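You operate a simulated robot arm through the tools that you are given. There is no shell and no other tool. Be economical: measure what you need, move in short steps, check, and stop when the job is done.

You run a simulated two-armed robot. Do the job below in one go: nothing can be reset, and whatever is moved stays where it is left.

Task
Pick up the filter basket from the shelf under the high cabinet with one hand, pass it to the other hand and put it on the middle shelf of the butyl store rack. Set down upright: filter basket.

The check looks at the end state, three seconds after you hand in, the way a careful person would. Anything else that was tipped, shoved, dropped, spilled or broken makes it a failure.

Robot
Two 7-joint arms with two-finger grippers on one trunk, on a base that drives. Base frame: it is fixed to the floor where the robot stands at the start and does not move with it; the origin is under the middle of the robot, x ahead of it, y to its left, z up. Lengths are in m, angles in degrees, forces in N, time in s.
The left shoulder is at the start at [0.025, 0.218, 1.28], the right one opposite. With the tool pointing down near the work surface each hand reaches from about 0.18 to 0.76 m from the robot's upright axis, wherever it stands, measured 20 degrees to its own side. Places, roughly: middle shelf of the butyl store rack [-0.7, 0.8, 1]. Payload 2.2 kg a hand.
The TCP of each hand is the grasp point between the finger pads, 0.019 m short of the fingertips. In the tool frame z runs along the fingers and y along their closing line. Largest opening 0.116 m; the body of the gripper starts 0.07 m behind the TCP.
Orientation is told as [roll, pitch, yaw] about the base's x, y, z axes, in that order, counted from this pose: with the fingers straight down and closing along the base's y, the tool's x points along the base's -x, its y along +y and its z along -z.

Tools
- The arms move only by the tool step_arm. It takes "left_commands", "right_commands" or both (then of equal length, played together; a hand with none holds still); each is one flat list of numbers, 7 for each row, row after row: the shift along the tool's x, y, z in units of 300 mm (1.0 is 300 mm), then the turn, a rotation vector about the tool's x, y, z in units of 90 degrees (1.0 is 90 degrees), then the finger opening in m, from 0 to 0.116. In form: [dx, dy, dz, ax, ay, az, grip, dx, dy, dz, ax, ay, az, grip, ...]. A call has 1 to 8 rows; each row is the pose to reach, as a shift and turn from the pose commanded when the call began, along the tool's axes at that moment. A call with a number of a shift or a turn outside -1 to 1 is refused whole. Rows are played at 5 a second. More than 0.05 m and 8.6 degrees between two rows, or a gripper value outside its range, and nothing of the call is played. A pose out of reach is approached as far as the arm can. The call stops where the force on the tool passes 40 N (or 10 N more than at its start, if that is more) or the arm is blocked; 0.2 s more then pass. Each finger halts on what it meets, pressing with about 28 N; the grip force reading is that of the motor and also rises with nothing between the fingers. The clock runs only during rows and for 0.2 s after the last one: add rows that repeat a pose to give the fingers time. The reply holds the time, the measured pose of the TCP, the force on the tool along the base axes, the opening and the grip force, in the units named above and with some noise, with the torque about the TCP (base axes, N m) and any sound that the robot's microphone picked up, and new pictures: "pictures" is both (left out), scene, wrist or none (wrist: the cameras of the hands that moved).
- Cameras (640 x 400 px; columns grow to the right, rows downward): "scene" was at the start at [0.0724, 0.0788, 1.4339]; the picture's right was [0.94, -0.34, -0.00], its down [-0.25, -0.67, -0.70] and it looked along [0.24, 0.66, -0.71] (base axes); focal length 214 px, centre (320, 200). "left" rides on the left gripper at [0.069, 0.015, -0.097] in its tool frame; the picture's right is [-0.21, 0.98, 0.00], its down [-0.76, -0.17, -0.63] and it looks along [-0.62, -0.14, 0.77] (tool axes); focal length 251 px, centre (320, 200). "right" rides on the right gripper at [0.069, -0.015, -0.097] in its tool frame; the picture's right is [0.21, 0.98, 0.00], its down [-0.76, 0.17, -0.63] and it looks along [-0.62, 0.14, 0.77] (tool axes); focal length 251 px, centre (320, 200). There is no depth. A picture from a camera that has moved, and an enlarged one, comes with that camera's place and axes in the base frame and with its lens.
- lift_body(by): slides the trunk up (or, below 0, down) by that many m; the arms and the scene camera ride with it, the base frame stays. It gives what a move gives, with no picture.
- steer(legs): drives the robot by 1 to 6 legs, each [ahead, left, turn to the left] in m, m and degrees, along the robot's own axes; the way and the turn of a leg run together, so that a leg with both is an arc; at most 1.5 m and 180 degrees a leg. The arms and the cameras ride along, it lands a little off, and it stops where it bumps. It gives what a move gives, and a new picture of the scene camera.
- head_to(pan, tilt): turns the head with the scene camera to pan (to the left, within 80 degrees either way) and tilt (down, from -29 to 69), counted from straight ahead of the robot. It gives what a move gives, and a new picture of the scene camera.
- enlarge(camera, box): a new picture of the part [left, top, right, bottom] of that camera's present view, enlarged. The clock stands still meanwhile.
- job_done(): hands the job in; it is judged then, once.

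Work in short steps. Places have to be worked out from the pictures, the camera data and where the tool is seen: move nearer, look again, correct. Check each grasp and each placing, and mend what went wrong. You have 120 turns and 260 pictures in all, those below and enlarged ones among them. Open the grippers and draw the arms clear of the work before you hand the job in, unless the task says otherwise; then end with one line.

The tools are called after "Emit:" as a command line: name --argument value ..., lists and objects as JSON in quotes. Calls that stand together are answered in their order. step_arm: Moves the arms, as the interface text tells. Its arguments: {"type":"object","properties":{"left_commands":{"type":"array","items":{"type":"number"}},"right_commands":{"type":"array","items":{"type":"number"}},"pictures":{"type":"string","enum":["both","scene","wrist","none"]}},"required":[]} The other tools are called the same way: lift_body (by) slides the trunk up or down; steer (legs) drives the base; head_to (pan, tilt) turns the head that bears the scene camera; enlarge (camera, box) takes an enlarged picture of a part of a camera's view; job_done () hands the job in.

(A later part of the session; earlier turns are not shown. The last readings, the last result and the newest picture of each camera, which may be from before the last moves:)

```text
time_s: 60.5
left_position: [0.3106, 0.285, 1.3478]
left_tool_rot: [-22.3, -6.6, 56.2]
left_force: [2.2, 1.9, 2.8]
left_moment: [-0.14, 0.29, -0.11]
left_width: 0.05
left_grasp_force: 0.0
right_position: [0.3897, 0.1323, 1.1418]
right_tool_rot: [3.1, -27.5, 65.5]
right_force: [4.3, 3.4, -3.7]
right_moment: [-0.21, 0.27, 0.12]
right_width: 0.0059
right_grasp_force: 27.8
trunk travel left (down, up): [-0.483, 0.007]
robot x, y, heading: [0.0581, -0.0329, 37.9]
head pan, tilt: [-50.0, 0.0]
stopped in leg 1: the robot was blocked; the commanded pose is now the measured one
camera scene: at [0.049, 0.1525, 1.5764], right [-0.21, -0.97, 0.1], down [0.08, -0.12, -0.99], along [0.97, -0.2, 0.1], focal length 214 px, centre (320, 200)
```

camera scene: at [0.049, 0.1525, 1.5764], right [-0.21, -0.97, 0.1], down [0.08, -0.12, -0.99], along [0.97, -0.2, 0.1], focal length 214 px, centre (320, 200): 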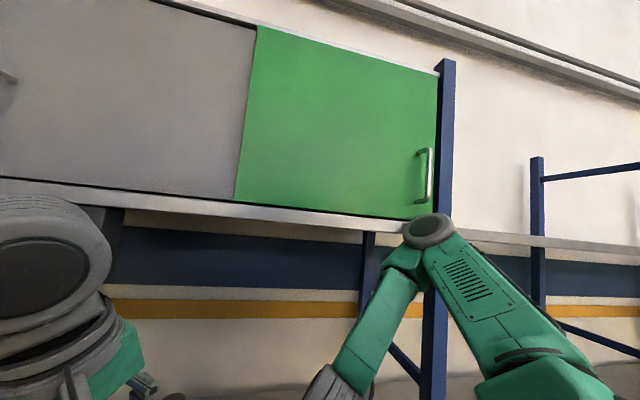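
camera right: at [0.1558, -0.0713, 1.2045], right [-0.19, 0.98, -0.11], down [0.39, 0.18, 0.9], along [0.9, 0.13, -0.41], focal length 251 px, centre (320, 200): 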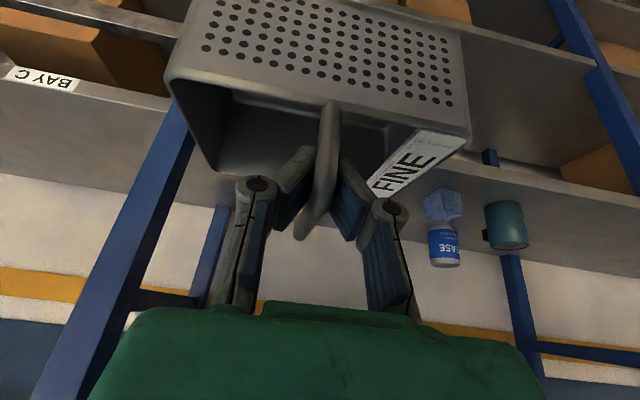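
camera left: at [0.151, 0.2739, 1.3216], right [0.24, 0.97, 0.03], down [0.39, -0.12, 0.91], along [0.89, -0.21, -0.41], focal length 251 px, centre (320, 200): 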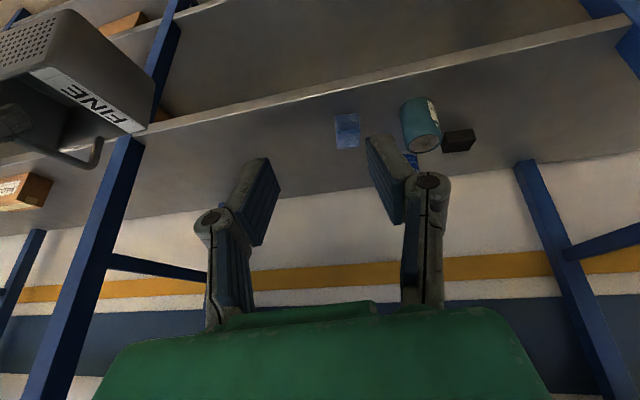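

It's still wedged; perhaps the left elbow is caught on the rack side. Looking left.

Emit:
head_to --pan 75 --tilt 10

```text
time_s: 62.5
left_position: [0.3004, 0.2782, 1.3467]
left_tool_rot: [-22.3, -6.9, 57.2]
left_force: [0.1, 0.3, 0.2]
left_moment: [0.03, -0.02, -0.01]
left_width: 0.0499
left_grasp_force: 0.0
right_position: [0.3836, 0.1297, 1.1402]
right_tool_rot: [2.8, -27.5, 66.5]
right_force: [-1.2, -0.1, -3.1]
right_moment: [-0.07, 0.02, 0.02]
right_width: 0.006
right_grasp_force: 27.6
trunk travel left (down, up): [-0.483, 0.007]
robot x, y, heading: [0.0611, -0.03, 38.6]
head pan, tilt: [75.0, 10.0]
camera scene: at [-0.0811, 0.2416, 1.5376], right [0.91, 0.4, 0.04], down [0.16, -0.26, -0.95], along [-0.37, 0.88, -0.3], focal length 214 px, centre (320, 200)
```

scene: 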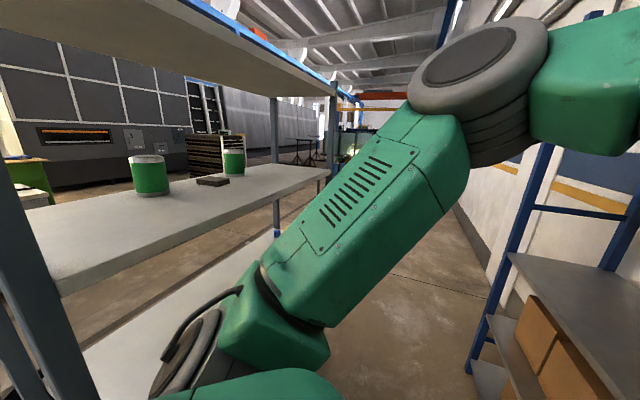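

I check both wrist views to see what the hands and arms are near.

Emit:
enlarge --camera "left" --box '[0, 0, 640, 400]'

Emit:
enlarge --camera "right" --box '[0, 0, 640, 400]'

Emit:
head_to --pan -25 --tilt 45

```text
1.00 times, centred on (320, 200) of left (not enlarged: the box is as wide or as high as the picture)
camera zoom: at [0.2165, 0.238, 1.4221], right [-0.62, 0.71, -0.34], down [0.29, 0.61, 0.73], along [0.73, 0.36, -0.59], focal length 251 px, centre (320, 200)
```

zoom: 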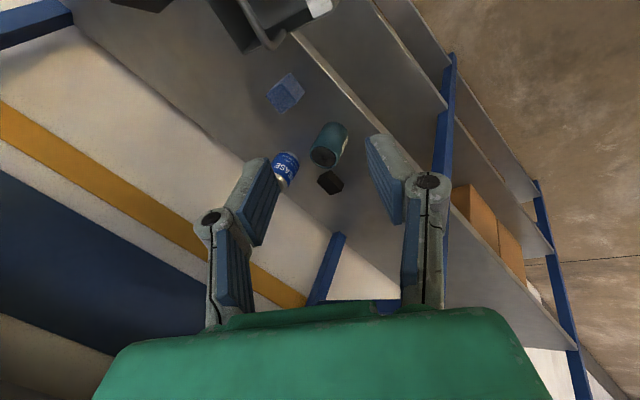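

```text
1.00 times, centred on (320, 200) of right (not enlarged: the box is as wide or as high as the picture)
camera zoom: at [0.3597, 0.0257, 1.1934], right [-0.98, 0.19, -0.06], down [0.03, 0.4, 0.92], along [0.2, 0.9, -0.4], focal length 251 px, centre (320, 200)
```

zoom: 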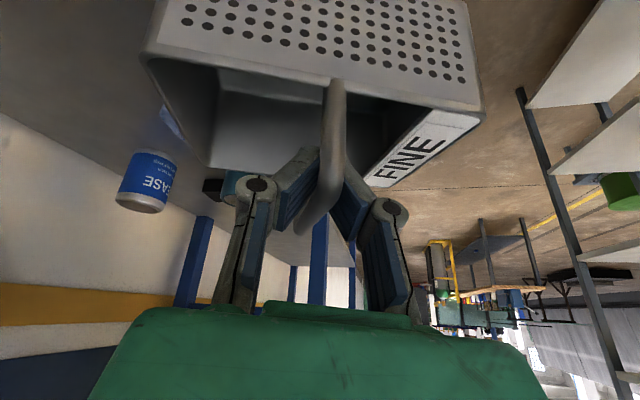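

```text
time_s: 64.3
left_position: [0.3013, 0.2781, 1.3475]
left_tool_rot: [-22.2, -6.9, 57.1]
left_force: [0.0, 0.4, -0.5]
left_moment: [0.02, -0.04, 0.0]
left_width: 0.0499
left_grasp_force: 0.0
right_position: [0.384, 0.1302, 1.1403]
right_tool_rot: [2.8, -27.5, 66.5]
right_force: [-0.1, 0.2, -2.6]
right_moment: [-0.02, 0.02, -0.03]
right_width: 0.0061
right_grasp_force: 27.4
trunk travel left (down, up): [-0.483, 0.007]
robot x, y, heading: [0.0658, -0.0324, 38.9]
head pan, tilt: [-25.0, 45.0]
camera scene: at [0.0396, 0.171, 1.5007], right [0.23, -0.96, 0.13], down [-0.62, -0.24, -0.74], along [0.75, 0.09, -0.66], focal length 214 px, centre (320, 200)
```

scene: 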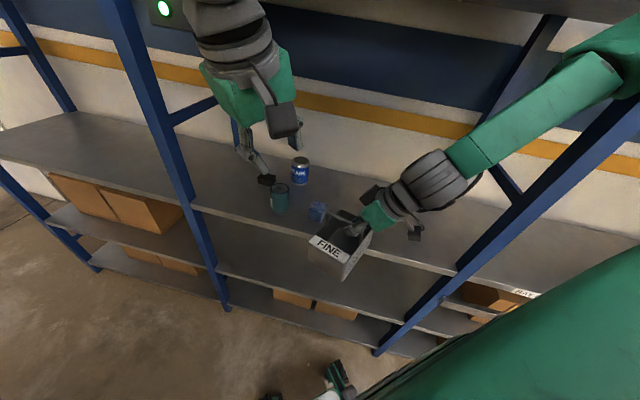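

The robot is leaning, with the right elbow pinned at the cabinet board edge (z≈1.58). I free it by extending the right hand along +y in front of the shelf, which straightens the arm and drops the elbow.

Emit:
step_arm --right_commands '[-0.04, 0.037, 0.022, 0, 0, 0, 0, -0.08, 0.073, 0.044, 0, 0, 0, 0, -0.12, 0.11, 0.066, 0, 0, 0, 0, -0.16, 0.147, 0.09, 0, 0, 0, 0]' --pictures "scene"

```text
time_s: 64.6
left_position: [0.3185, 0.2326, 1.3246]
left_tool_rot: [-14.7, -2.4, 57.2]
left_force: [-0.7, 1.6, -1.2]
left_moment: [-0.21, -0.13, -0.06]
left_width: 0.05
left_grasp_force: 0.2
right_position: [0.4438, 0.1385, 1.1666]
right_tool_rot: [1.6, -38.3, 71.1]
right_force: [0.2, 1.5, -3.2]
right_moment: [-0.22, -0.15, -0.28]
right_width: 0.0
right_grasp_force: 27.6
right hand out of reach, approached as far as the arm can: row 1
trunk travel left (down, up): [-0.483, 0.007]
robot x, y, heading: [0.0615, -0.0209, 38.9]
head pan, tilt: [-25.0, 45.0]
stopped in row 1 (left hand): the arm was blocked; the commanded pose is now the measured one
camera scene: at [0.0489, 0.1712, 1.498], right [0.24, -0.96, 0.12], down [-0.63, -0.24, -0.74], along [0.74, 0.1, -0.66], focal length 214 px, centre (320, 200)
```

scene: 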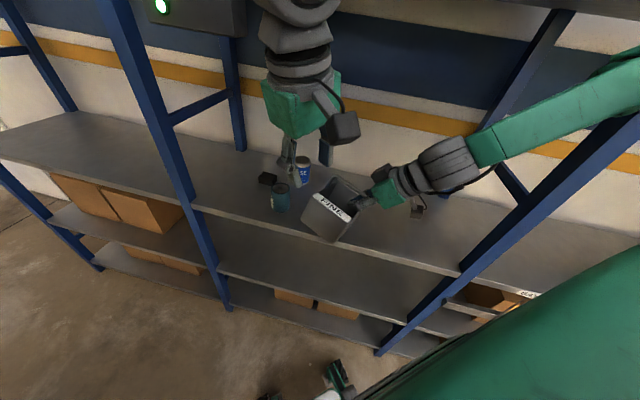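

The compounding arm shifts come from the body lean. I probe by lowering the trunk 4 cm, so the elbow can slide below the board and the robot can right itself.

Emit:
lift_body --by -0.04

Emit:
head_to --pan -45 --tilt 20

```text
time_s: 64.9
left_position: [0.3244, 0.176, 1.3026]
left_tool_rot: [-6.1, -0.5, 54.8]
left_force: [0.7, 1.7, 1.6]
left_moment: [-0.18, 0.08, -0.01]
left_width: 0.05
left_grasp_force: 0.0
right_position: [0.5103, 0.1101, 1.1887]
right_tool_rot: [2.9, -48.4, 67.8]
right_force: [-0.3, 0.0, -5.2]
right_moment: [-0.18, 0.08, -0.01]
right_width: 0.0
right_grasp_force: 27.9
trunk travel left (down, up): [-0.48, 0.01]
robot x, y, heading: [0.0607, -0.0242, 38.4]
head pan, tilt: [-25.0, 45.0]
stopped: the arm was blocked; the commanded pose is now the measured one
```

```text
time_s: 65.8
left_position: [0.3656, 0.0429, 1.3033]
left_tool_rot: [-6.6, -5.9, 52.2]
left_force: [0.5, 0.5, 0.8]
left_moment: [0.01, 0.06, -0.01]
left_width: 0.0501
left_grasp_force: 0.0
right_position: [0.4835, -0.0178, 1.1543]
right_tool_rot: [11.1, -47.0, 63.2]
right_force: [2.2, -2.6, -3.7]
right_moment: [0.1, 0.05, 0.04]
right_width: 0.0
right_grasp_force: 27.7
trunk travel left (down, up): [-0.48, 0.01]
robot x, y, heading: [0.0475, -0.0456, 36.0]
head pan, tilt: [-45.0, 20.0]
camera scene: at [0.0923, -0.0113, 1.5333], right [-0.15, -0.99, 0.01], down [-0.29, 0.04, -0.96], along [0.94, -0.15, -0.29], focal length 214 px, centre (320, 200)
```

scene: 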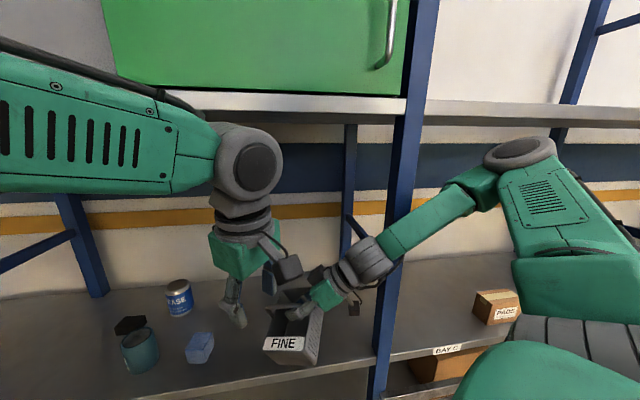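

The robot is upright again and the elbow has come free, to the right of the post. I now back straight away from the shelf.

Emit:
steer --legs '[[-0.081, 0.059, 0]]'

Emit:
enlarge --camera "right" --box '[0, 0, 640, 400]'

```text
time_s: 66.5
left_position: [0.3844, 0.0665, 1.2603]
left_tool_rot: [-0.9, 1.1, 50.1]
left_force: [-0.8, 0.0, 0.3]
left_moment: [-0.08, -0.03, 0.04]
left_width: 0.0499
left_grasp_force: 0.1
right_position: [0.4886, -0.0833, 1.0976]
right_tool_rot: [13.6, -42.3, 57.7]
right_force: [-0.9, -0.8, -0.3]
right_moment: [0.05, 0.01, 0.05]
right_width: 0.0064
right_grasp_force: 27.8
trunk travel left (down, up): [-0.48, 0.01]
robot x, y, heading: [-0.0091, -0.0497, 32.2]
head pan, tilt: [-45.0, 20.0]
stopped in leg 1: the robot was blocked; the commanded pose is now the measured one
camera scene: at [0.0628, 0.022, 1.5256], right [-0.22, -0.97, 0.04], down [-0.3, 0.03, -0.95], along [0.93, -0.23, -0.3], focal length 214 px, centre (320, 200)
```

scene: 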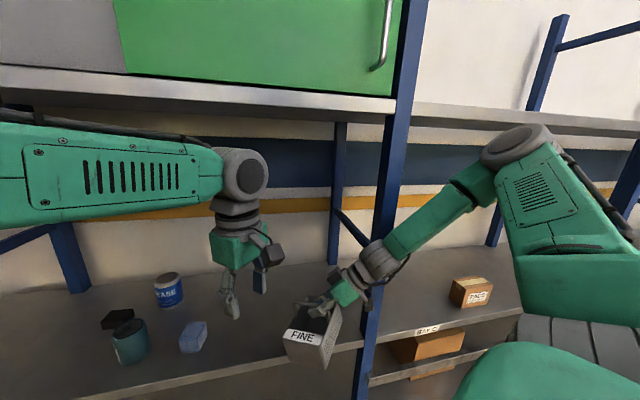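

```text
1.00 times, centred on (320, 200) of right (not enlarged: the box is as wide or as high as the picture)
camera zoom: at [0.4604, -0.1987, 1.1177], right [-0.97, 0.24, 0.03], down [0.05, 0.11, 0.99], along [0.24, 0.96, -0.12], focal length 251 px, centre (320, 200)
```

zoom: 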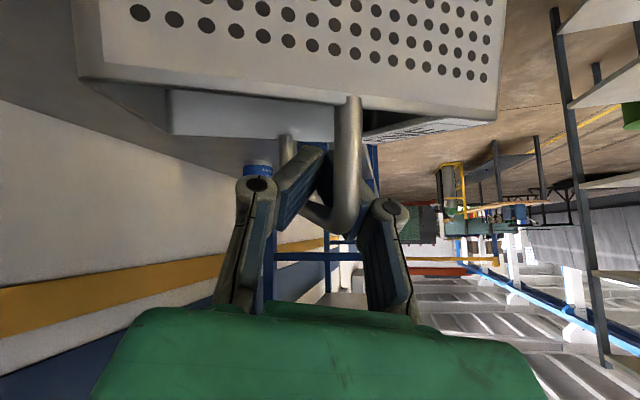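

Blocked again after 6 cm. I zoom in on the right hand, post and basket to find the contact.

Emit:
enlarge --camera "scene" --box '[200, 220, 440, 390]'

Emit:
enlarge --camera "left" --box '[0, 0, 640, 400]'

Emit:
head_to --pan -10 --tilt 65

```text
2.35 times, centred on (320, 305) of scene
camera zoom: at [0.0628, 0.022, 1.5256], right [-0.22, -0.97, 0.04], down [-0.3, 0.03, -0.95], along [0.93, -0.23, -0.3], focal length 505 px, centre (320, -47)
```

zoom: 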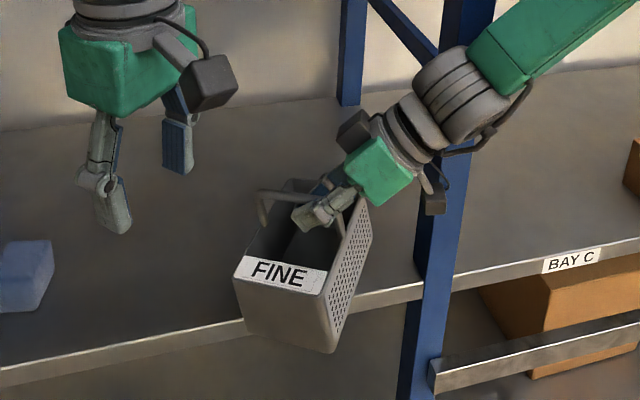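

```text
1.00 times, centred on (320, 200) of left (not enlarged: the box is as wide or as high as the picture)
camera zoom: at [0.3289, 0.0245, 1.3574], right [-0.61, 0.79, -0.02], down [0.61, 0.49, 0.62], along [0.5, 0.37, -0.78], focal length 251 px, centre (320, 200)
```

zoom: 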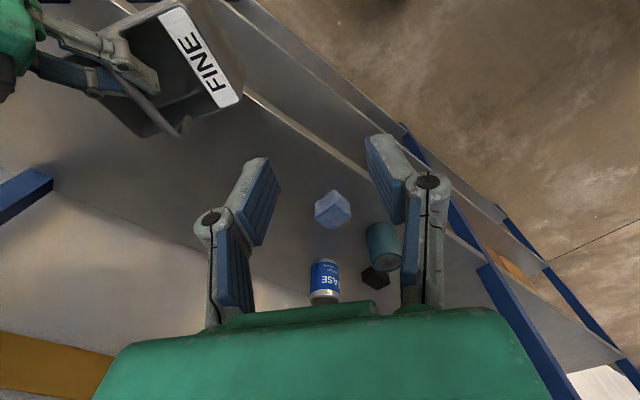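

```text
time_s: 67.7
left_position: [0.3906, 0.0516, 1.2683]
left_tool_rot: [-1.1, 0.4, 49.8]
left_force: [0.5, -0.8, 1.2]
left_moment: [0.04, 0.0, -0.02]
left_width: 0.05
left_grasp_force: 0.1
right_position: [0.4825, -0.0895, 1.103]
right_tool_rot: [14.9, -42.1, 58.5]
right_force: [0.3, -0.1, -2.4]
right_moment: [-0.05, 0.01, 0.04]
right_width: 0.0058
right_grasp_force: 27.8
trunk travel left (down, up): [-0.48, 0.01]
robot x, y, heading: [0.0056, -0.0569, 32.6]
head pan, tilt: [-10.0, 65.0]
camera scene: at [0.0367, 0.0443, 1.462], right [0.38, -0.92, 0.05], down [-0.82, -0.36, -0.44], along [0.43, 0.13, -0.9], focal length 214 px, centre (320, 200)
```

scene: 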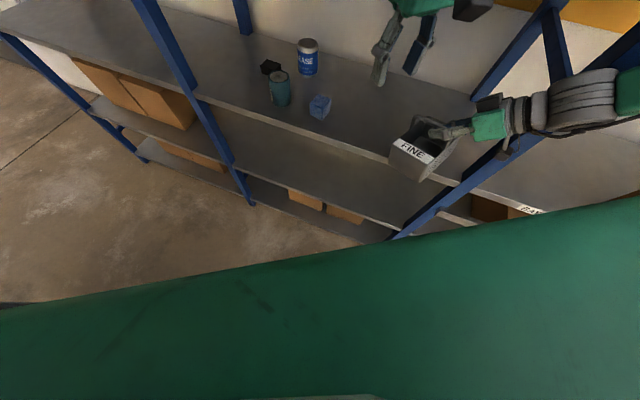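

The basket hangs free; the wrist is in front of the post. I try reversing straight back along the robot's heading.

Emit:
steer --legs '[[-0.1, 0, 0]]'

```text
time_s: 68.3
left_position: [0.4081, 0.0975, 1.2861]
left_tool_rot: [1.5, 4.1, 54.2]
left_force: [-1.1, -0.1, 1.0]
left_moment: [-0.05, -0.11, -0.02]
left_width: 0.0501
left_grasp_force: 0.0
right_position: [0.4573, -0.1326, 1.0838]
right_tool_rot: [24.2, -41.3, 55.8]
right_force: [-1.1, 0.4, -3.9]
right_moment: [-0.12, 0.02, -0.01]
right_width: 0.006
right_grasp_force: 27.6
trunk travel left (down, up): [-0.48, 0.01]
robot x, y, heading: [-0.0054, -0.0549, 32.3]
head pan, tilt: [-10.0, 65.0]
stopped in leg 1: the robot was blocked; the commanded pose is now the measured one
camera scene: at [0.012, 0.0383, 1.4661], right [0.38, -0.92, 0.05], down [-0.82, -0.36, -0.45], along [0.44, 0.13, -0.89], focal length 214 px, centre (320, 200)
```

scene: 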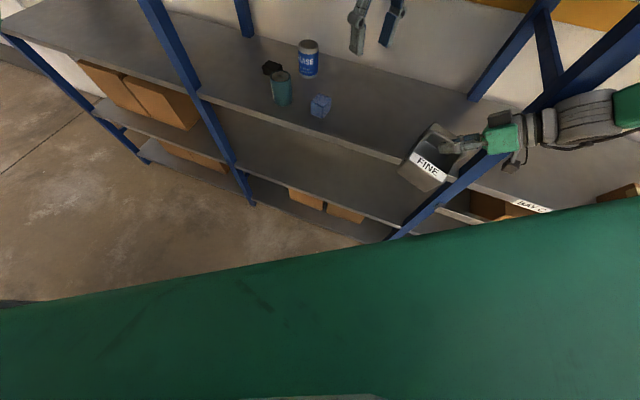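

Something holds the base. I look down on both sides of the base.

Emit:
head_to --pan 80 --tilt 45

Emit:
head_to --pan -80 --tilt 30

```text
time_s: 70.0
left_position: [0.4023, 0.0797, 1.2764]
left_tool_rot: [3.4, 3.8, 52.7]
left_force: [-0.8, -0.2, -0.3]
left_moment: [-0.02, -0.02, 0.03]
left_width: 0.0501
left_grasp_force: 0.1
right_position: [0.4554, -0.1415, 1.0812]
right_tool_rot: [25.2, -40.9, 55.3]
right_force: [-0.2, 0.9, -3.2]
right_moment: [-0.01, 0.03, 0.03]
right_width: 0.006
right_grasp_force: 28.0
trunk travel left (down, up): [-0.48, 0.01]
robot x, y, heading: [-0.0002, -0.053, 32.5]
head pan, tilt: [80.0, 45.0]
camera scene: at [-0.081, 0.0674, 1.4884], right [0.92, 0.38, 0.05], down [0.31, -0.67, -0.68], along [-0.23, 0.64, -0.73], focal length 214 px, centre (320, 200)
```

scene: 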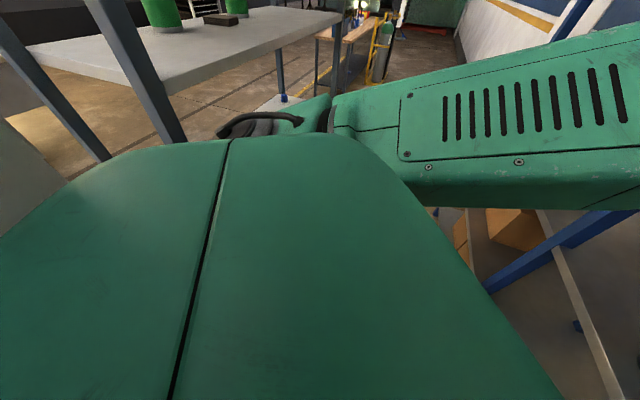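

```text
time_s: 72.4
left_position: [0.4003, 0.0783, 1.2699]
left_tool_rot: [4.1, 4.0, 52.3]
left_force: [0.3, 0.1, 0.0]
left_moment: [-0.02, -0.03, -0.05]
left_width: 0.05
left_grasp_force: 0.1
right_position: [0.4543, -0.1421, 1.0801]
right_tool_rot: [25.1, -41.0, 55.2]
right_force: [-0.2, 0.6, -3.0]
right_moment: [0.0, 0.04, -0.01]
right_width: 0.006
right_grasp_force: 28.1
trunk travel left (down, up): [-0.48, 0.01]
robot x, y, heading: [-0.0021, -0.0533, 32.2]
head pan, tilt: [-80.0, 30.0]
camera scene: at [0.0083, -0.0758, 1.519], right [-0.74, -0.67, -0.03], down [-0.29, 0.36, -0.89], along [0.61, -0.65, -0.45], focal length 214 px, centre (320, 200)
```

scene: 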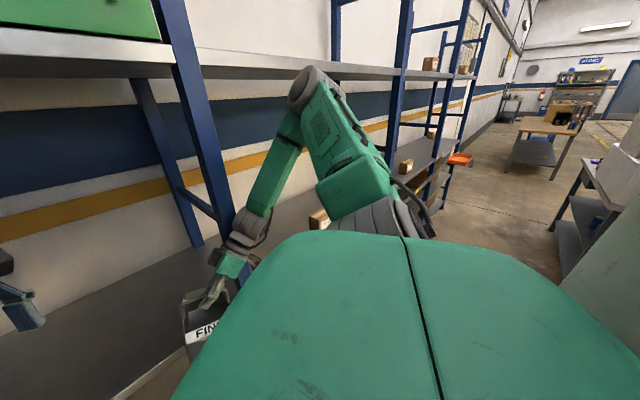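

The robot leans exactly opposite to where the right wrist meets the post, so the right arm is pressing on it. I pull the right hand away from the post and slightly up.

Emit:
step_arm --right_commands '[-0.04, 0.117, 0.011, 0, 0, 0, 0, -0.08, 0.235, 0.023, 0, 0, 0, 0, -0.118, 0.352, 0.034, 0, 0, 0, 0, -0.118, 0.352, 0.034, 0, 0, 0, 0]' --pictures "scene"

```text
time_s: 72.8
left_position: [0.4003, 0.1124, 1.2405]
left_tool_rot: [9.9, 8.4, 50.9]
left_force: [1.8, -0.6, 0.1]
left_moment: [0.07, 0.13, 0.02]
left_width: 0.0502
left_grasp_force: 0.0
right_position: [0.4385, -0.1498, 1.0652]
right_tool_rot: [31.6, -39.1, 53.1]
right_force: [-148.6, 35.6, 59.3]
right_moment: [-8.52, -15.82, -10.87]
right_width: 0.0
right_grasp_force: 28.3
trunk travel left (down, up): [-0.48, 0.01]
robot x, y, heading: [-0.007, -0.056, 31.5]
head pan, tilt: [-80.0, 30.0]
stopped in row 1 (right hand): the force on the tool passed its limit at 69 N (the readings are from after the stop); the commanded pose is now the measured one
camera scene: at [0.0007, -0.0723, 1.5201], right [-0.75, -0.66, -0.03], down [-0.28, 0.35, -0.89], along [0.6, -0.66, -0.45], focal length 214 px, centre (320, 200)
```

scene: 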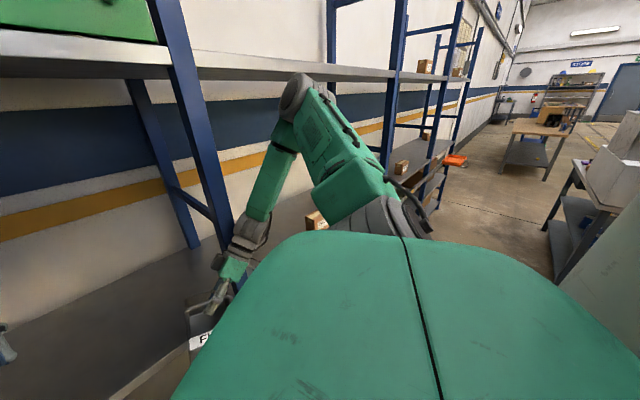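

The post is pushing the right gripper toward −x, so it is pressing forward on the post. I retract the hand straight −x.

Emit:
step_arm --right_commands '[0.062, 0.117, 0.013, 0, 0, 0, 0, 0.125, 0.235, 0.025, 0, 0, 0, 0, 0.187, 0.352, 0.038, 0, 0, 0, 0, 0.187, 0.352, 0.038, 0, 0, 0, 0]' --pictures "scene"

```text
time_s: 73.1
left_position: [0.3907, 0.1626, 1.1956]
left_tool_rot: [16.7, 14.0, 51.3]
left_force: [0.9, -0.2, -1.1]
left_moment: [0.0, 0.12, 0.02]
left_width: 0.0499
left_grasp_force: 0.0
right_position: [0.4337, -0.1638, 1.0452]
right_tool_rot: [35.1, -38.6, 51.8]
right_force: [-146.3, 67.9, 48.5]
right_moment: [-9.85, -14.93, -8.38]
right_width: 0.0
right_grasp_force: 27.9
trunk travel left (down, up): [-0.48, 0.01]
robot x, y, heading: [-0.0275, -0.06, 30.6]
head pan, tilt: [-80.0, 30.0]
stopped in row 1 (left hand): the arm was blocked; the commanded pose is now the measured one
camera scene: at [-0.0029, -0.0525, 1.5155], right [-0.76, -0.65, -0.01], down [-0.28, 0.35, -0.89], along [0.59, -0.67, -0.45], focal length 214 px, centre (320, 200)
```

scene: 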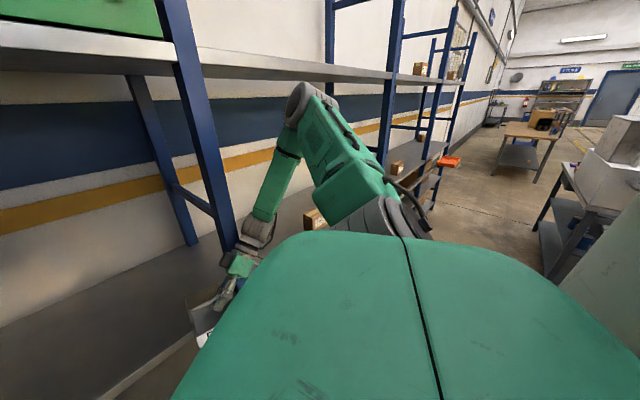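

The base is easing back. I drive in −x again to take the pressure off.

Emit:
steer --legs '[[-0.086, 0.051, 0]]'

```text
time_s: 73.8
left_position: [0.3854, 0.215, 1.1585]
left_tool_rot: [25.3, 17.5, 60.0]
left_force: [-0.1, -0.1, 0.4]
left_moment: [0.02, 0.02, -0.01]
left_width: 0.0503
left_grasp_force: 0.1
right_position: [0.4256, -0.2076, 1.0304]
right_tool_rot: [48.6, -38.9, 47.5]
right_force: [-131.6, 33.3, 82.9]
right_moment: [-2.51, -8.86, -5.39]
right_width: 0.0061
right_grasp_force: 28.0
trunk travel left (down, up): [-0.48, 0.01]
robot x, y, heading: [-0.0387, -0.0596, 30.6]
head pan, tilt: [-80.0, 30.0]
stopped in leg 1: the robot was blocked; the commanded pose is now the measured one
camera scene: at [0.0034, -0.0853, 1.5166], right [-0.76, -0.65, -0.02], down [-0.29, 0.36, -0.88], along [0.58, -0.66, -0.47], focal length 214 px, centre (320, 200)
```

scene: 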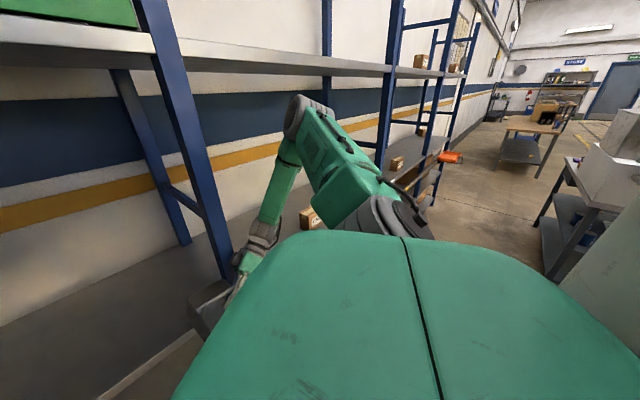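

I let things settle with a null command and read the forces.

Emit:
step_arm --right_commands '[0, 0, 0, 0, 0, 0, 0]' --pictures "wrist"

```text
time_s: 74.1
left_position: [0.3863, 0.2197, 1.1564]
left_tool_rot: [25.2, 16.9, 62.7]
left_force: [-0.2, -0.3, -1.7]
left_moment: [0.01, 0.0, 0.01]
left_width: 0.0498
left_grasp_force: 0.1
right_position: [0.4252, -0.2176, 1.0265]
right_tool_rot: [53.1, -39.1, 46.3]
right_force: [-121.5, 22.9, 81.3]
right_moment: [-1.83, -10.68, -4.11]
right_width: 0.0059
right_grasp_force: 28.1
trunk travel left (down, up): [-0.48, 0.01]
robot x, y, heading: [-0.0385, -0.063, 30.7]
head pan, tilt: [-80.0, 30.0]
stopped in row 1 (left hand): the arm was blocked; the commanded pose is now the measured one
camera right: at [0.43, -0.336, 1.0174], right [-0.88, -0.07, 0.47], down [0.48, -0.09, 0.88], along [-0.02, 0.99, 0.11], focal length 251 px, centre (320, 200)
```

right: 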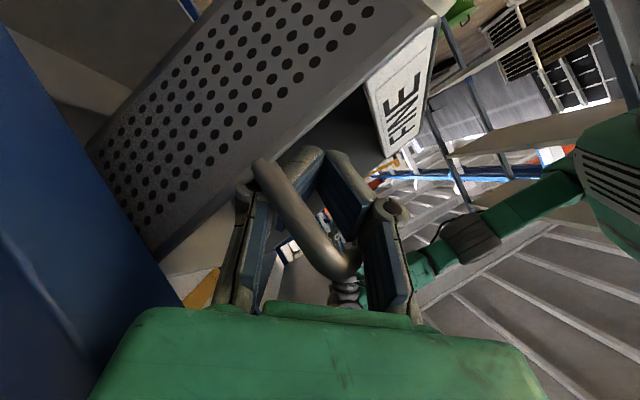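

Still pressed on the post. I continue easing the base in −x.

Emit:
steer --legs '[[-0.172, 0.102, 0]]'

```text
time_s: 74.8
left_position: [0.3865, 0.2109, 1.1496]
left_tool_rot: [26.4, 16.2, 65.2]
left_force: [-0.1, -0.3, 0.1]
left_moment: [0.02, -0.03, 0.01]
left_width: 0.05
left_grasp_force: 0.0
right_position: [0.4224, -0.2276, 1.0282]
right_tool_rot: [63.1, -40.5, 43.8]
right_force: [-102.2, 20.5, 92.2]
right_moment: [0.38, -7.52, -0.68]
right_width: 0.0061
right_grasp_force: 27.6
trunk travel left (down, up): [-0.48, 0.01]
robot x, y, heading: [-0.0414, -0.0639, 30.4]
head pan, tilt: [-80.0, 30.0]
stopped in leg 1: the robot was blocked; the commanded pose is now the measured one
camera scene: at [0.0064, -0.094, 1.515], right [-0.76, -0.65, -0.01], down [-0.3, 0.37, -0.88], along [0.58, -0.67, -0.48], focal length 214 px, centre (320, 200)
```

scene: 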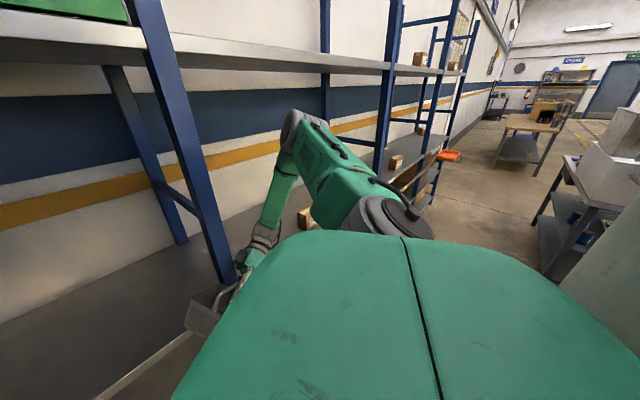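

The force on the tool is up and −x, so the basket or gripper is pressed down onto the shelf edge. I raise the hand with a slight −x pull.

Emit:
step_arm --right_commands '[-0.041, 0.151, -0.012, 0, 0, 0, 0, -0.082, 0.302, -0.024, 0, 0, 0, 0, -0.082, 0.302, -0.024, 0, 0, 0, 0]' --pictures "wrist"

Emit:
head_to --pan -40 --tilt 50

```text
time_s: 75.6
left_position: [0.4301, 0.2008, 1.1409]
left_tool_rot: [28.2, 16.7, 64.2]
left_force: [0.2, 1.3, -0.6]
left_moment: [0.0, -0.03, 0.02]
left_width: 0.0498
left_grasp_force: 0.0
right_position: [0.4012, -0.2298, 1.0894]
right_tool_rot: [60.4, -38.9, 43.6]
right_force: [-0.2, -0.5, -2.8]
right_moment: [0.09, 0.04, -0.02]
right_width: 0.0
right_grasp_force: 28.4
trunk travel left (down, up): [-0.48, 0.01]
robot x, y, heading: [-0.0435, -0.0596, 30.4]
head pan, tilt: [-80.0, 30.0]
camera right: at [0.4096, -0.3487, 1.0722], right [-0.84, -0.13, 0.53], down [0.54, -0.13, 0.83], along [-0.04, 0.98, 0.18], focal length 251 px, centre (320, 200)
```

right: 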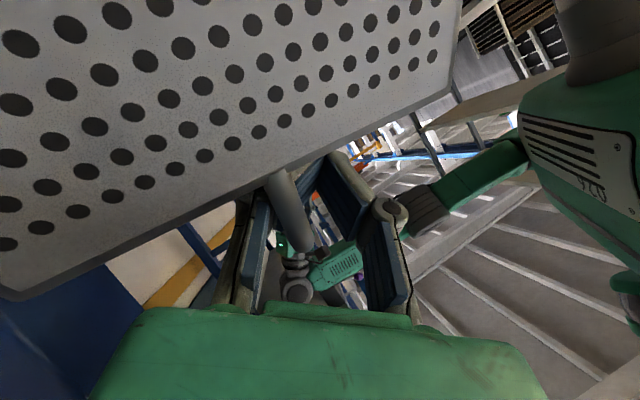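

```text
time_s: 76.7
left_position: [0.4198, 0.2134, 1.1393]
left_tool_rot: [27.6, 17.0, 64.5]
left_force: [-0.3, 0.4, 0.4]
left_moment: [-0.02, -0.05, 0.05]
left_width: 0.05
left_grasp_force: 0.0
right_position: [0.3954, -0.2193, 1.0946]
right_tool_rot: [59.9, -38.9, 44.1]
right_force: [0.3, 0.4, -2.8]
right_moment: [0.02, 0.02, 0.0]
right_width: 0.0
right_grasp_force: 28.0
trunk travel left (down, up): [-0.48, 0.01]
robot x, y, heading: [-0.0435, -0.063, 30.4]
head pan, tilt: [-40.0, 50.0]
camera scene: at [0.0677, -0.0443, 1.482], right [-0.16, -0.99, 0.01], down [-0.76, 0.12, -0.64], along [0.63, -0.11, -0.77], focal length 214 px, centre (320, 200)
```

scene: 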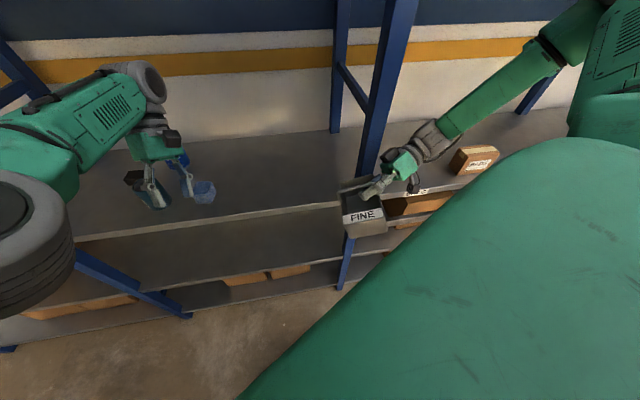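

Freed: contact forces are gone, the robot is upright, and the load still reads −2.8 N. Zooming in on the basket and the left hand's surroundings.

Emit:
enlarge --camera "scene" --box '[300, 110, 460, 260]'

Emit:
enlarge --camera "scene" --box '[90, 110, 270, 230]'

Emit:
enlarge --camera "right" --box '[200, 120, 440, 310]'

```text
2.67 times, centred on (380, 185) of scene
camera zoom: at [0.0677, -0.0443, 1.482], right [-0.16, -0.99, 0.01], down [-0.76, 0.12, -0.64], along [0.63, -0.11, -0.77], focal length 572 px, centre (160, 240)
```

zoom: 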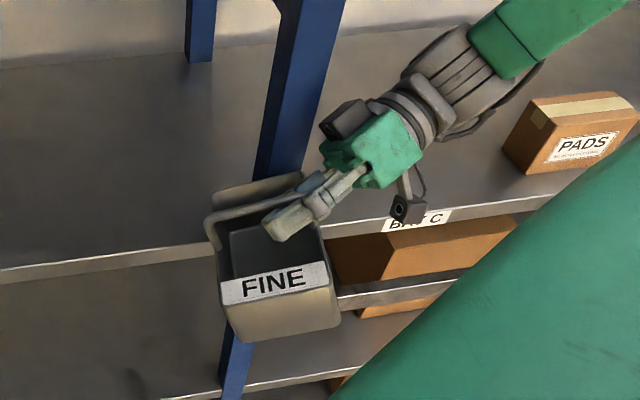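

```text
3.33 times, centred on (180, 170) of scene
camera zoom: at [0.0677, -0.0443, 1.482], right [-0.16, -0.99, 0.01], down [-0.76, 0.12, -0.64], along [0.63, -0.11, -0.77], focal length 715 px, centre (787, 300)
```

zoom: 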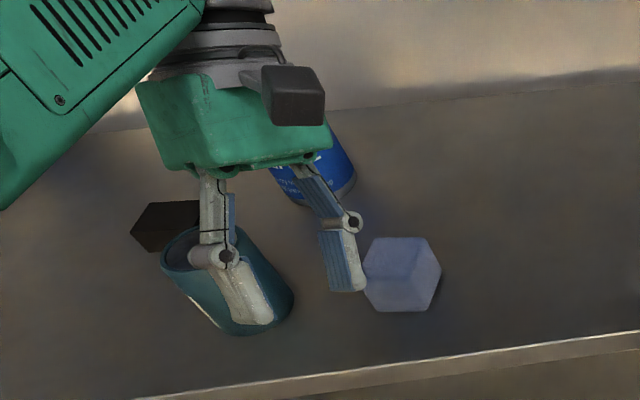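

```text
2.11 times, centred on (320, 215) of right
camera zoom: at [0.4037, -0.3376, 1.0772], right [-0.84, -0.13, 0.52], down [0.54, -0.12, 0.83], along [-0.05, 0.98, 0.18], focal length 529 px, centre (320, 168)
```

zoom: 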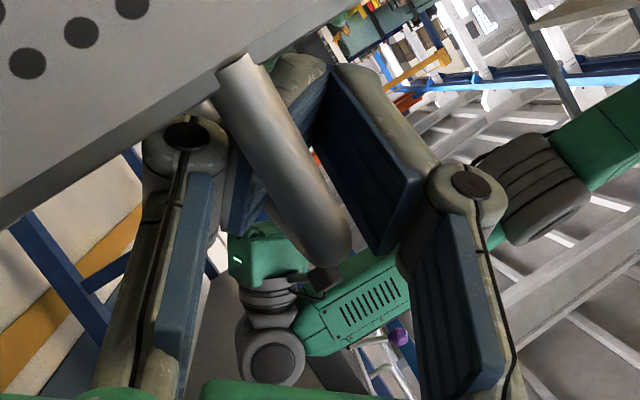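

Basket still hangs nearly upright from the bar end, and the shelf items stand untouched. Now I back off in −x, everything being free.

Emit:
steer --legs '[[-0.069, 0.04, 0]]'

```text
time_s: 77.7
left_position: [0.3467, 0.2039, 1.1379]
left_tool_rot: [28.2, 16.6, 65.4]
left_force: [0.3, 1.0, -0.8]
left_moment: [-0.05, 0.02, 0.02]
left_width: 0.05
left_grasp_force: 0.0
right_position: [0.3268, -0.2364, 1.0867]
right_tool_rot: [60.8, -39.0, 43.4]
right_force: [0.7, 0.2, -3.8]
right_moment: [0.04, 0.06, 0.01]
right_width: 0.0
right_grasp_force: 27.9
trunk travel left (down, up): [-0.48, 0.01]
robot x, y, heading: [-0.1227, -0.066, 30.5]
head pan, tilt: [-40.0, 50.0]
camera scene: at [-0.0061, -0.0494, 1.4816], right [-0.16, -0.99, 0.01], down [-0.76, 0.12, -0.64], along [0.63, -0.11, -0.77], focal length 214 px, centre (320, 200)
```

scene: 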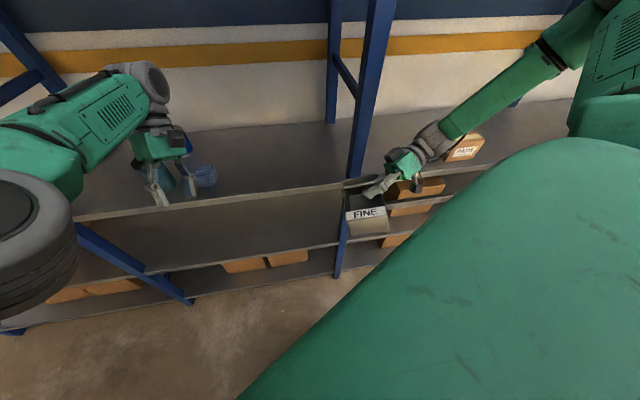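

Free and clear now. I zoom in on the basket to judge its true orientation in the grip.

Emit:
enlarge --camera "scene" --box '[310, 130, 450, 250]'

Emit:
enlarge --camera "right" --box '[0, 0, 640, 400]'

```text
3.33 times, centred on (380, 190) of scene
camera zoom: at [-0.0061, -0.0494, 1.4816], right [-0.16, -0.99, 0.01], down [-0.76, 0.12, -0.64], along [0.63, -0.11, -0.77], focal length 715 px, centre (120, 233)
```

zoom: 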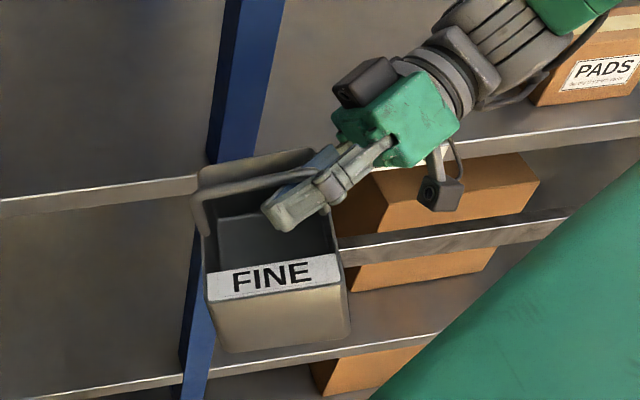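

```text
1.00 times, centred on (320, 200) of right (not enlarged: the box is as wide or as high as the picture)
camera zoom: at [0.3347, -0.3555, 1.0694], right [-0.84, -0.14, 0.53], down [0.54, -0.13, 0.83], along [-0.04, 0.98, 0.19], focal length 251 px, centre (320, 200)
```

zoom: 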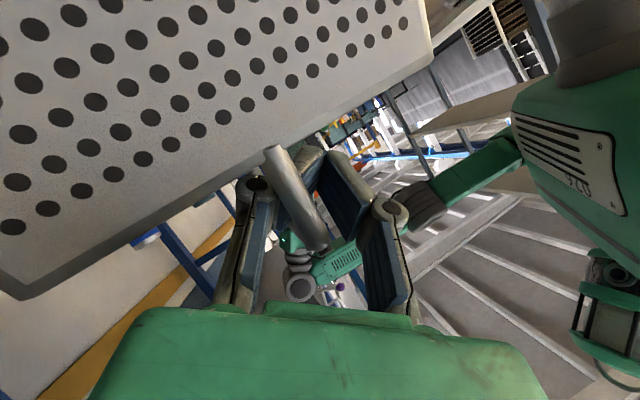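

The basket hangs nearly upright with its bar along y; the hand is just rolled 43° about the bar. I rotate the hand back about the bar axis while raising it, and see whether the basket stays hanging.

Emit:
step_arm --right_commands '[-0.039, 0.022, 0.015, 0.042, 0.002, -0.067, 0, -0.078, 0.044, 0.031, 0.085, 0.003, -0.135, 0, -0.117, 0.066, 0.046, 0.127, 0.005, -0.202, 0, -0.155, 0.088, 0.062, 0.17, 0.007, -0.27, 0, -0.194, 0.11, 0.078, 0.212, 0.008, -0.337, 0, -0.233, 0.131, 0.093, 0.255, 0.01, -0.404, 0, -0.233, 0.131, 0.093, 0.255, 0.01, -0.404, 0]'

Emit:
enlarge --camera "scene" --box '[270, 110, 450, 260]'

```text
time_s: 79.3
left_position: [0.3386, 0.2158, 1.1399]
left_tool_rot: [27.5, 16.6, 65.5]
left_force: [-0.6, 0.5, 0.1]
left_moment: [-0.05, -0.06, 0.03]
left_width: 0.05
left_grasp_force: 0.0
right_position: [0.3142, -0.1663, 1.1529]
right_tool_rot: [-1.4, -57.6, 92.5]
right_force: [-0.7, -0.1, -2.7]
right_moment: [-0.03, 0.0, -0.03]
right_width: 0.006
right_grasp_force: 27.7
trunk travel left (down, up): [-0.48, 0.01]
robot x, y, heading: [-0.123, -0.0608, 30.4]
head pan, tilt: [-40.0, 50.0]
camera scene: at [-0.0155, -0.0403, 1.4821], right [-0.16, -0.99, 0.01], down [-0.75, 0.12, -0.65], along [0.64, -0.11, -0.76], focal length 214 px, centre (320, 200)
camera right: at [0.3319, -0.2851, 1.146], right [-0.97, -0.14, -0.19], down [-0.18, -0.13, 0.98], along [-0.16, 0.98, 0.1], focal length 251 px, centre (320, 200)
```

scene: 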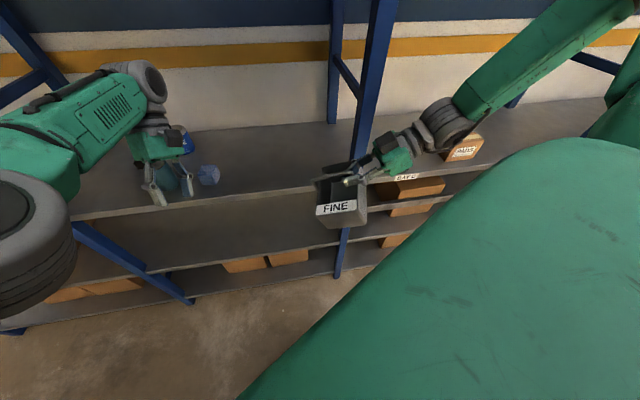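
right: 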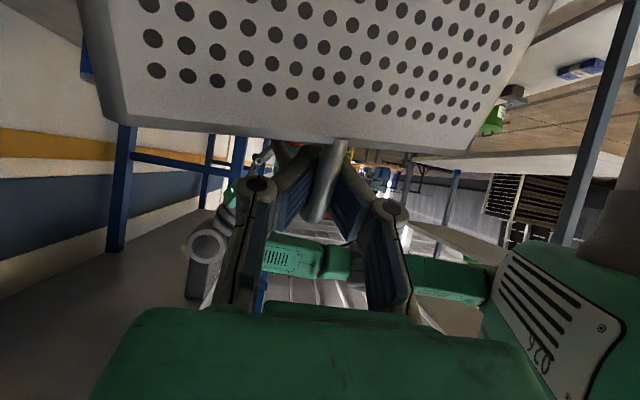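

```text
2.67 times, centred on (360, 185) of scene
camera zoom: at [-0.0155, -0.0403, 1.4821], right [-0.16, -0.99, 0.01], down [-0.75, 0.12, -0.65], along [0.64, -0.11, -0.76], focal length 572 px, centre (213, 240)
```

zoom: 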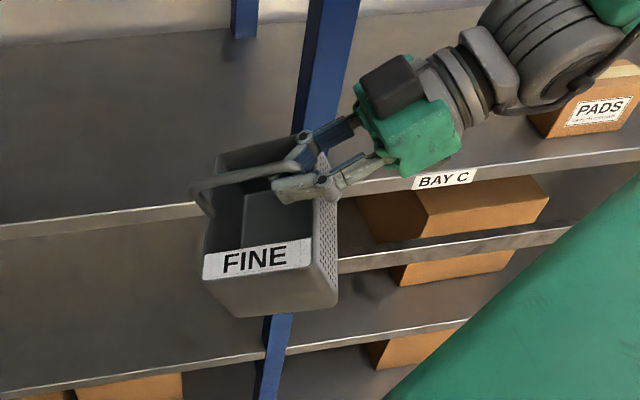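

Excellent: the hand is back to roll ≈0, and the basket hangs upright with the fingers 32° below horizontal, which suits entering a shelf. Before turning I check free space to the right/behind: turn to heading ~0 and look right.

Emit:
steer --legs '[[0, 0, -30]]'

Emit:
head_to --pan -80 --tilt 25

```text
time_s: 81.2
left_position: [0.4179, -0.0527, 1.1409]
left_tool_rot: [27.9, 16.5, 36.1]
left_force: [0.8, -0.2, 0.1]
left_moment: [-0.07, -0.04, 0.0]
left_width: 0.05
left_grasp_force: 0.1
right_position: [0.2106, -0.3729, 1.1526]
right_tool_rot: [-1.0, -57.6, 62.9]
right_force: [0.2, 0.7, -2.1]
right_moment: [-0.01, 0.01, -0.01]
right_width: 0.0062
right_grasp_force: 27.8
trunk travel left (down, up): [-0.48, 0.01]
robot x, y, heading: [-0.1217, -0.0628, 1.5]
head pan, tilt: [-40.0, 50.0]
camera scene: at [-0.0159, -0.1024, 1.4819], right [-0.63, -0.78, 0.01], down [-0.6, 0.48, -0.64], along [0.5, -0.41, -0.77], focal length 214 px, centre (320, 200)
```

scene: 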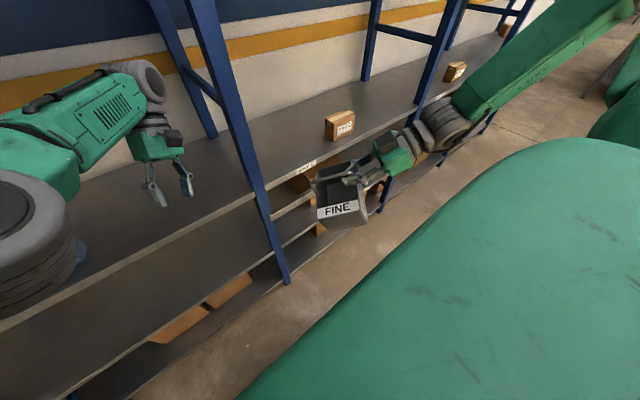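

```text
time_s: 82.2
left_position: [0.418, -0.056, 1.1408]
left_tool_rot: [27.7, 16.3, 36.3]
left_force: [0.1, 0.1, -0.2]
left_moment: [-0.02, -0.01, 0.01]
left_width: 0.0501
left_grasp_force: 0.1
right_position: [0.2048, -0.3737, 1.153]
right_tool_rot: [-1.2, -58.0, 63.1]
right_force: [-0.3, -0.7, -1.9]
right_moment: [-0.03, 0.03, -0.02]
right_width: 0.006
right_grasp_force: 28.1
trunk travel left (down, up): [-0.48, 0.01]
robot x, y, heading: [-0.1168, -0.0612, 1.1]
head pan, tilt: [-80.0, 25.0]
camera scene: at [-0.0588, -0.1488, 1.5195], right [-0.98, -0.2, 0.0], down [-0.09, 0.41, -0.91], along [0.18, -0.89, -0.42], focal length 214 px, centre (320, 200)
```

scene: 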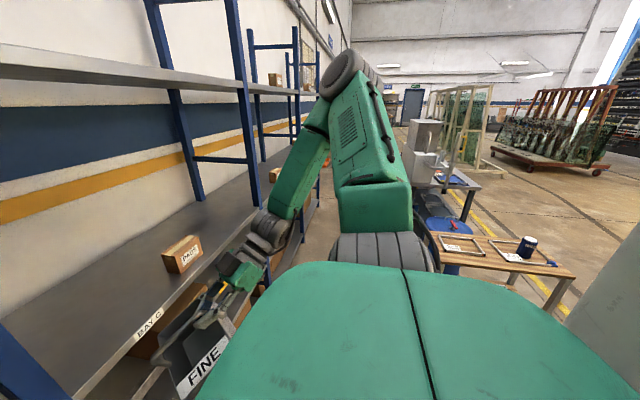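

Space behind is adequate, but arms must be tucked first. I move the left hand back to its own side with a neutral orientation.

Emit:
step_arm --left_commands '[-0.02, 0.14, 0.028, 0.034, -0.038, 0.05, 0.05, -0.039, 0.281, 0.056, 0.068, -0.077, 0.1, 0.05, -0.059, 0.421, 0.084, 0.102, -0.115, 0.15, 0.05, -0.078, 0.562, 0.113, 0.136, -0.153, 0.199, 0.05, -0.098, 0.702, 0.141, 0.17, -0.191, 0.249, 0.05, -0.117, 0.843, 0.169, 0.204, -0.23, 0.299, 0.05, -0.137, 0.983, 0.197, 0.238, -0.268, 0.349, 0.05]' --pictures "none"

```text
time_s: 83.8
left_position: [0.2923, 0.2229, 1.2107]
left_tool_rot: [-0.1, -0.1, -0.2]
left_force: [-0.2, 0.5, 0.7]
left_moment: [-0.05, 0.02, -0.01]
left_width: 0.0501
left_grasp_force: 0.0
right_position: [0.2034, -0.3675, 1.1545]
right_tool_rot: [-1.5, -57.8, 63.4]
right_force: [-0.1, 0.6, -2.8]
right_moment: [-0.01, 0.04, -0.01]
right_width: 0.0062
right_grasp_force: 27.9
trunk travel left (down, up): [-0.48, 0.01]
robot x, y, heading: [-0.121, -0.0604, 1.0]
head pan, tilt: [-80.0, 25.0]
```

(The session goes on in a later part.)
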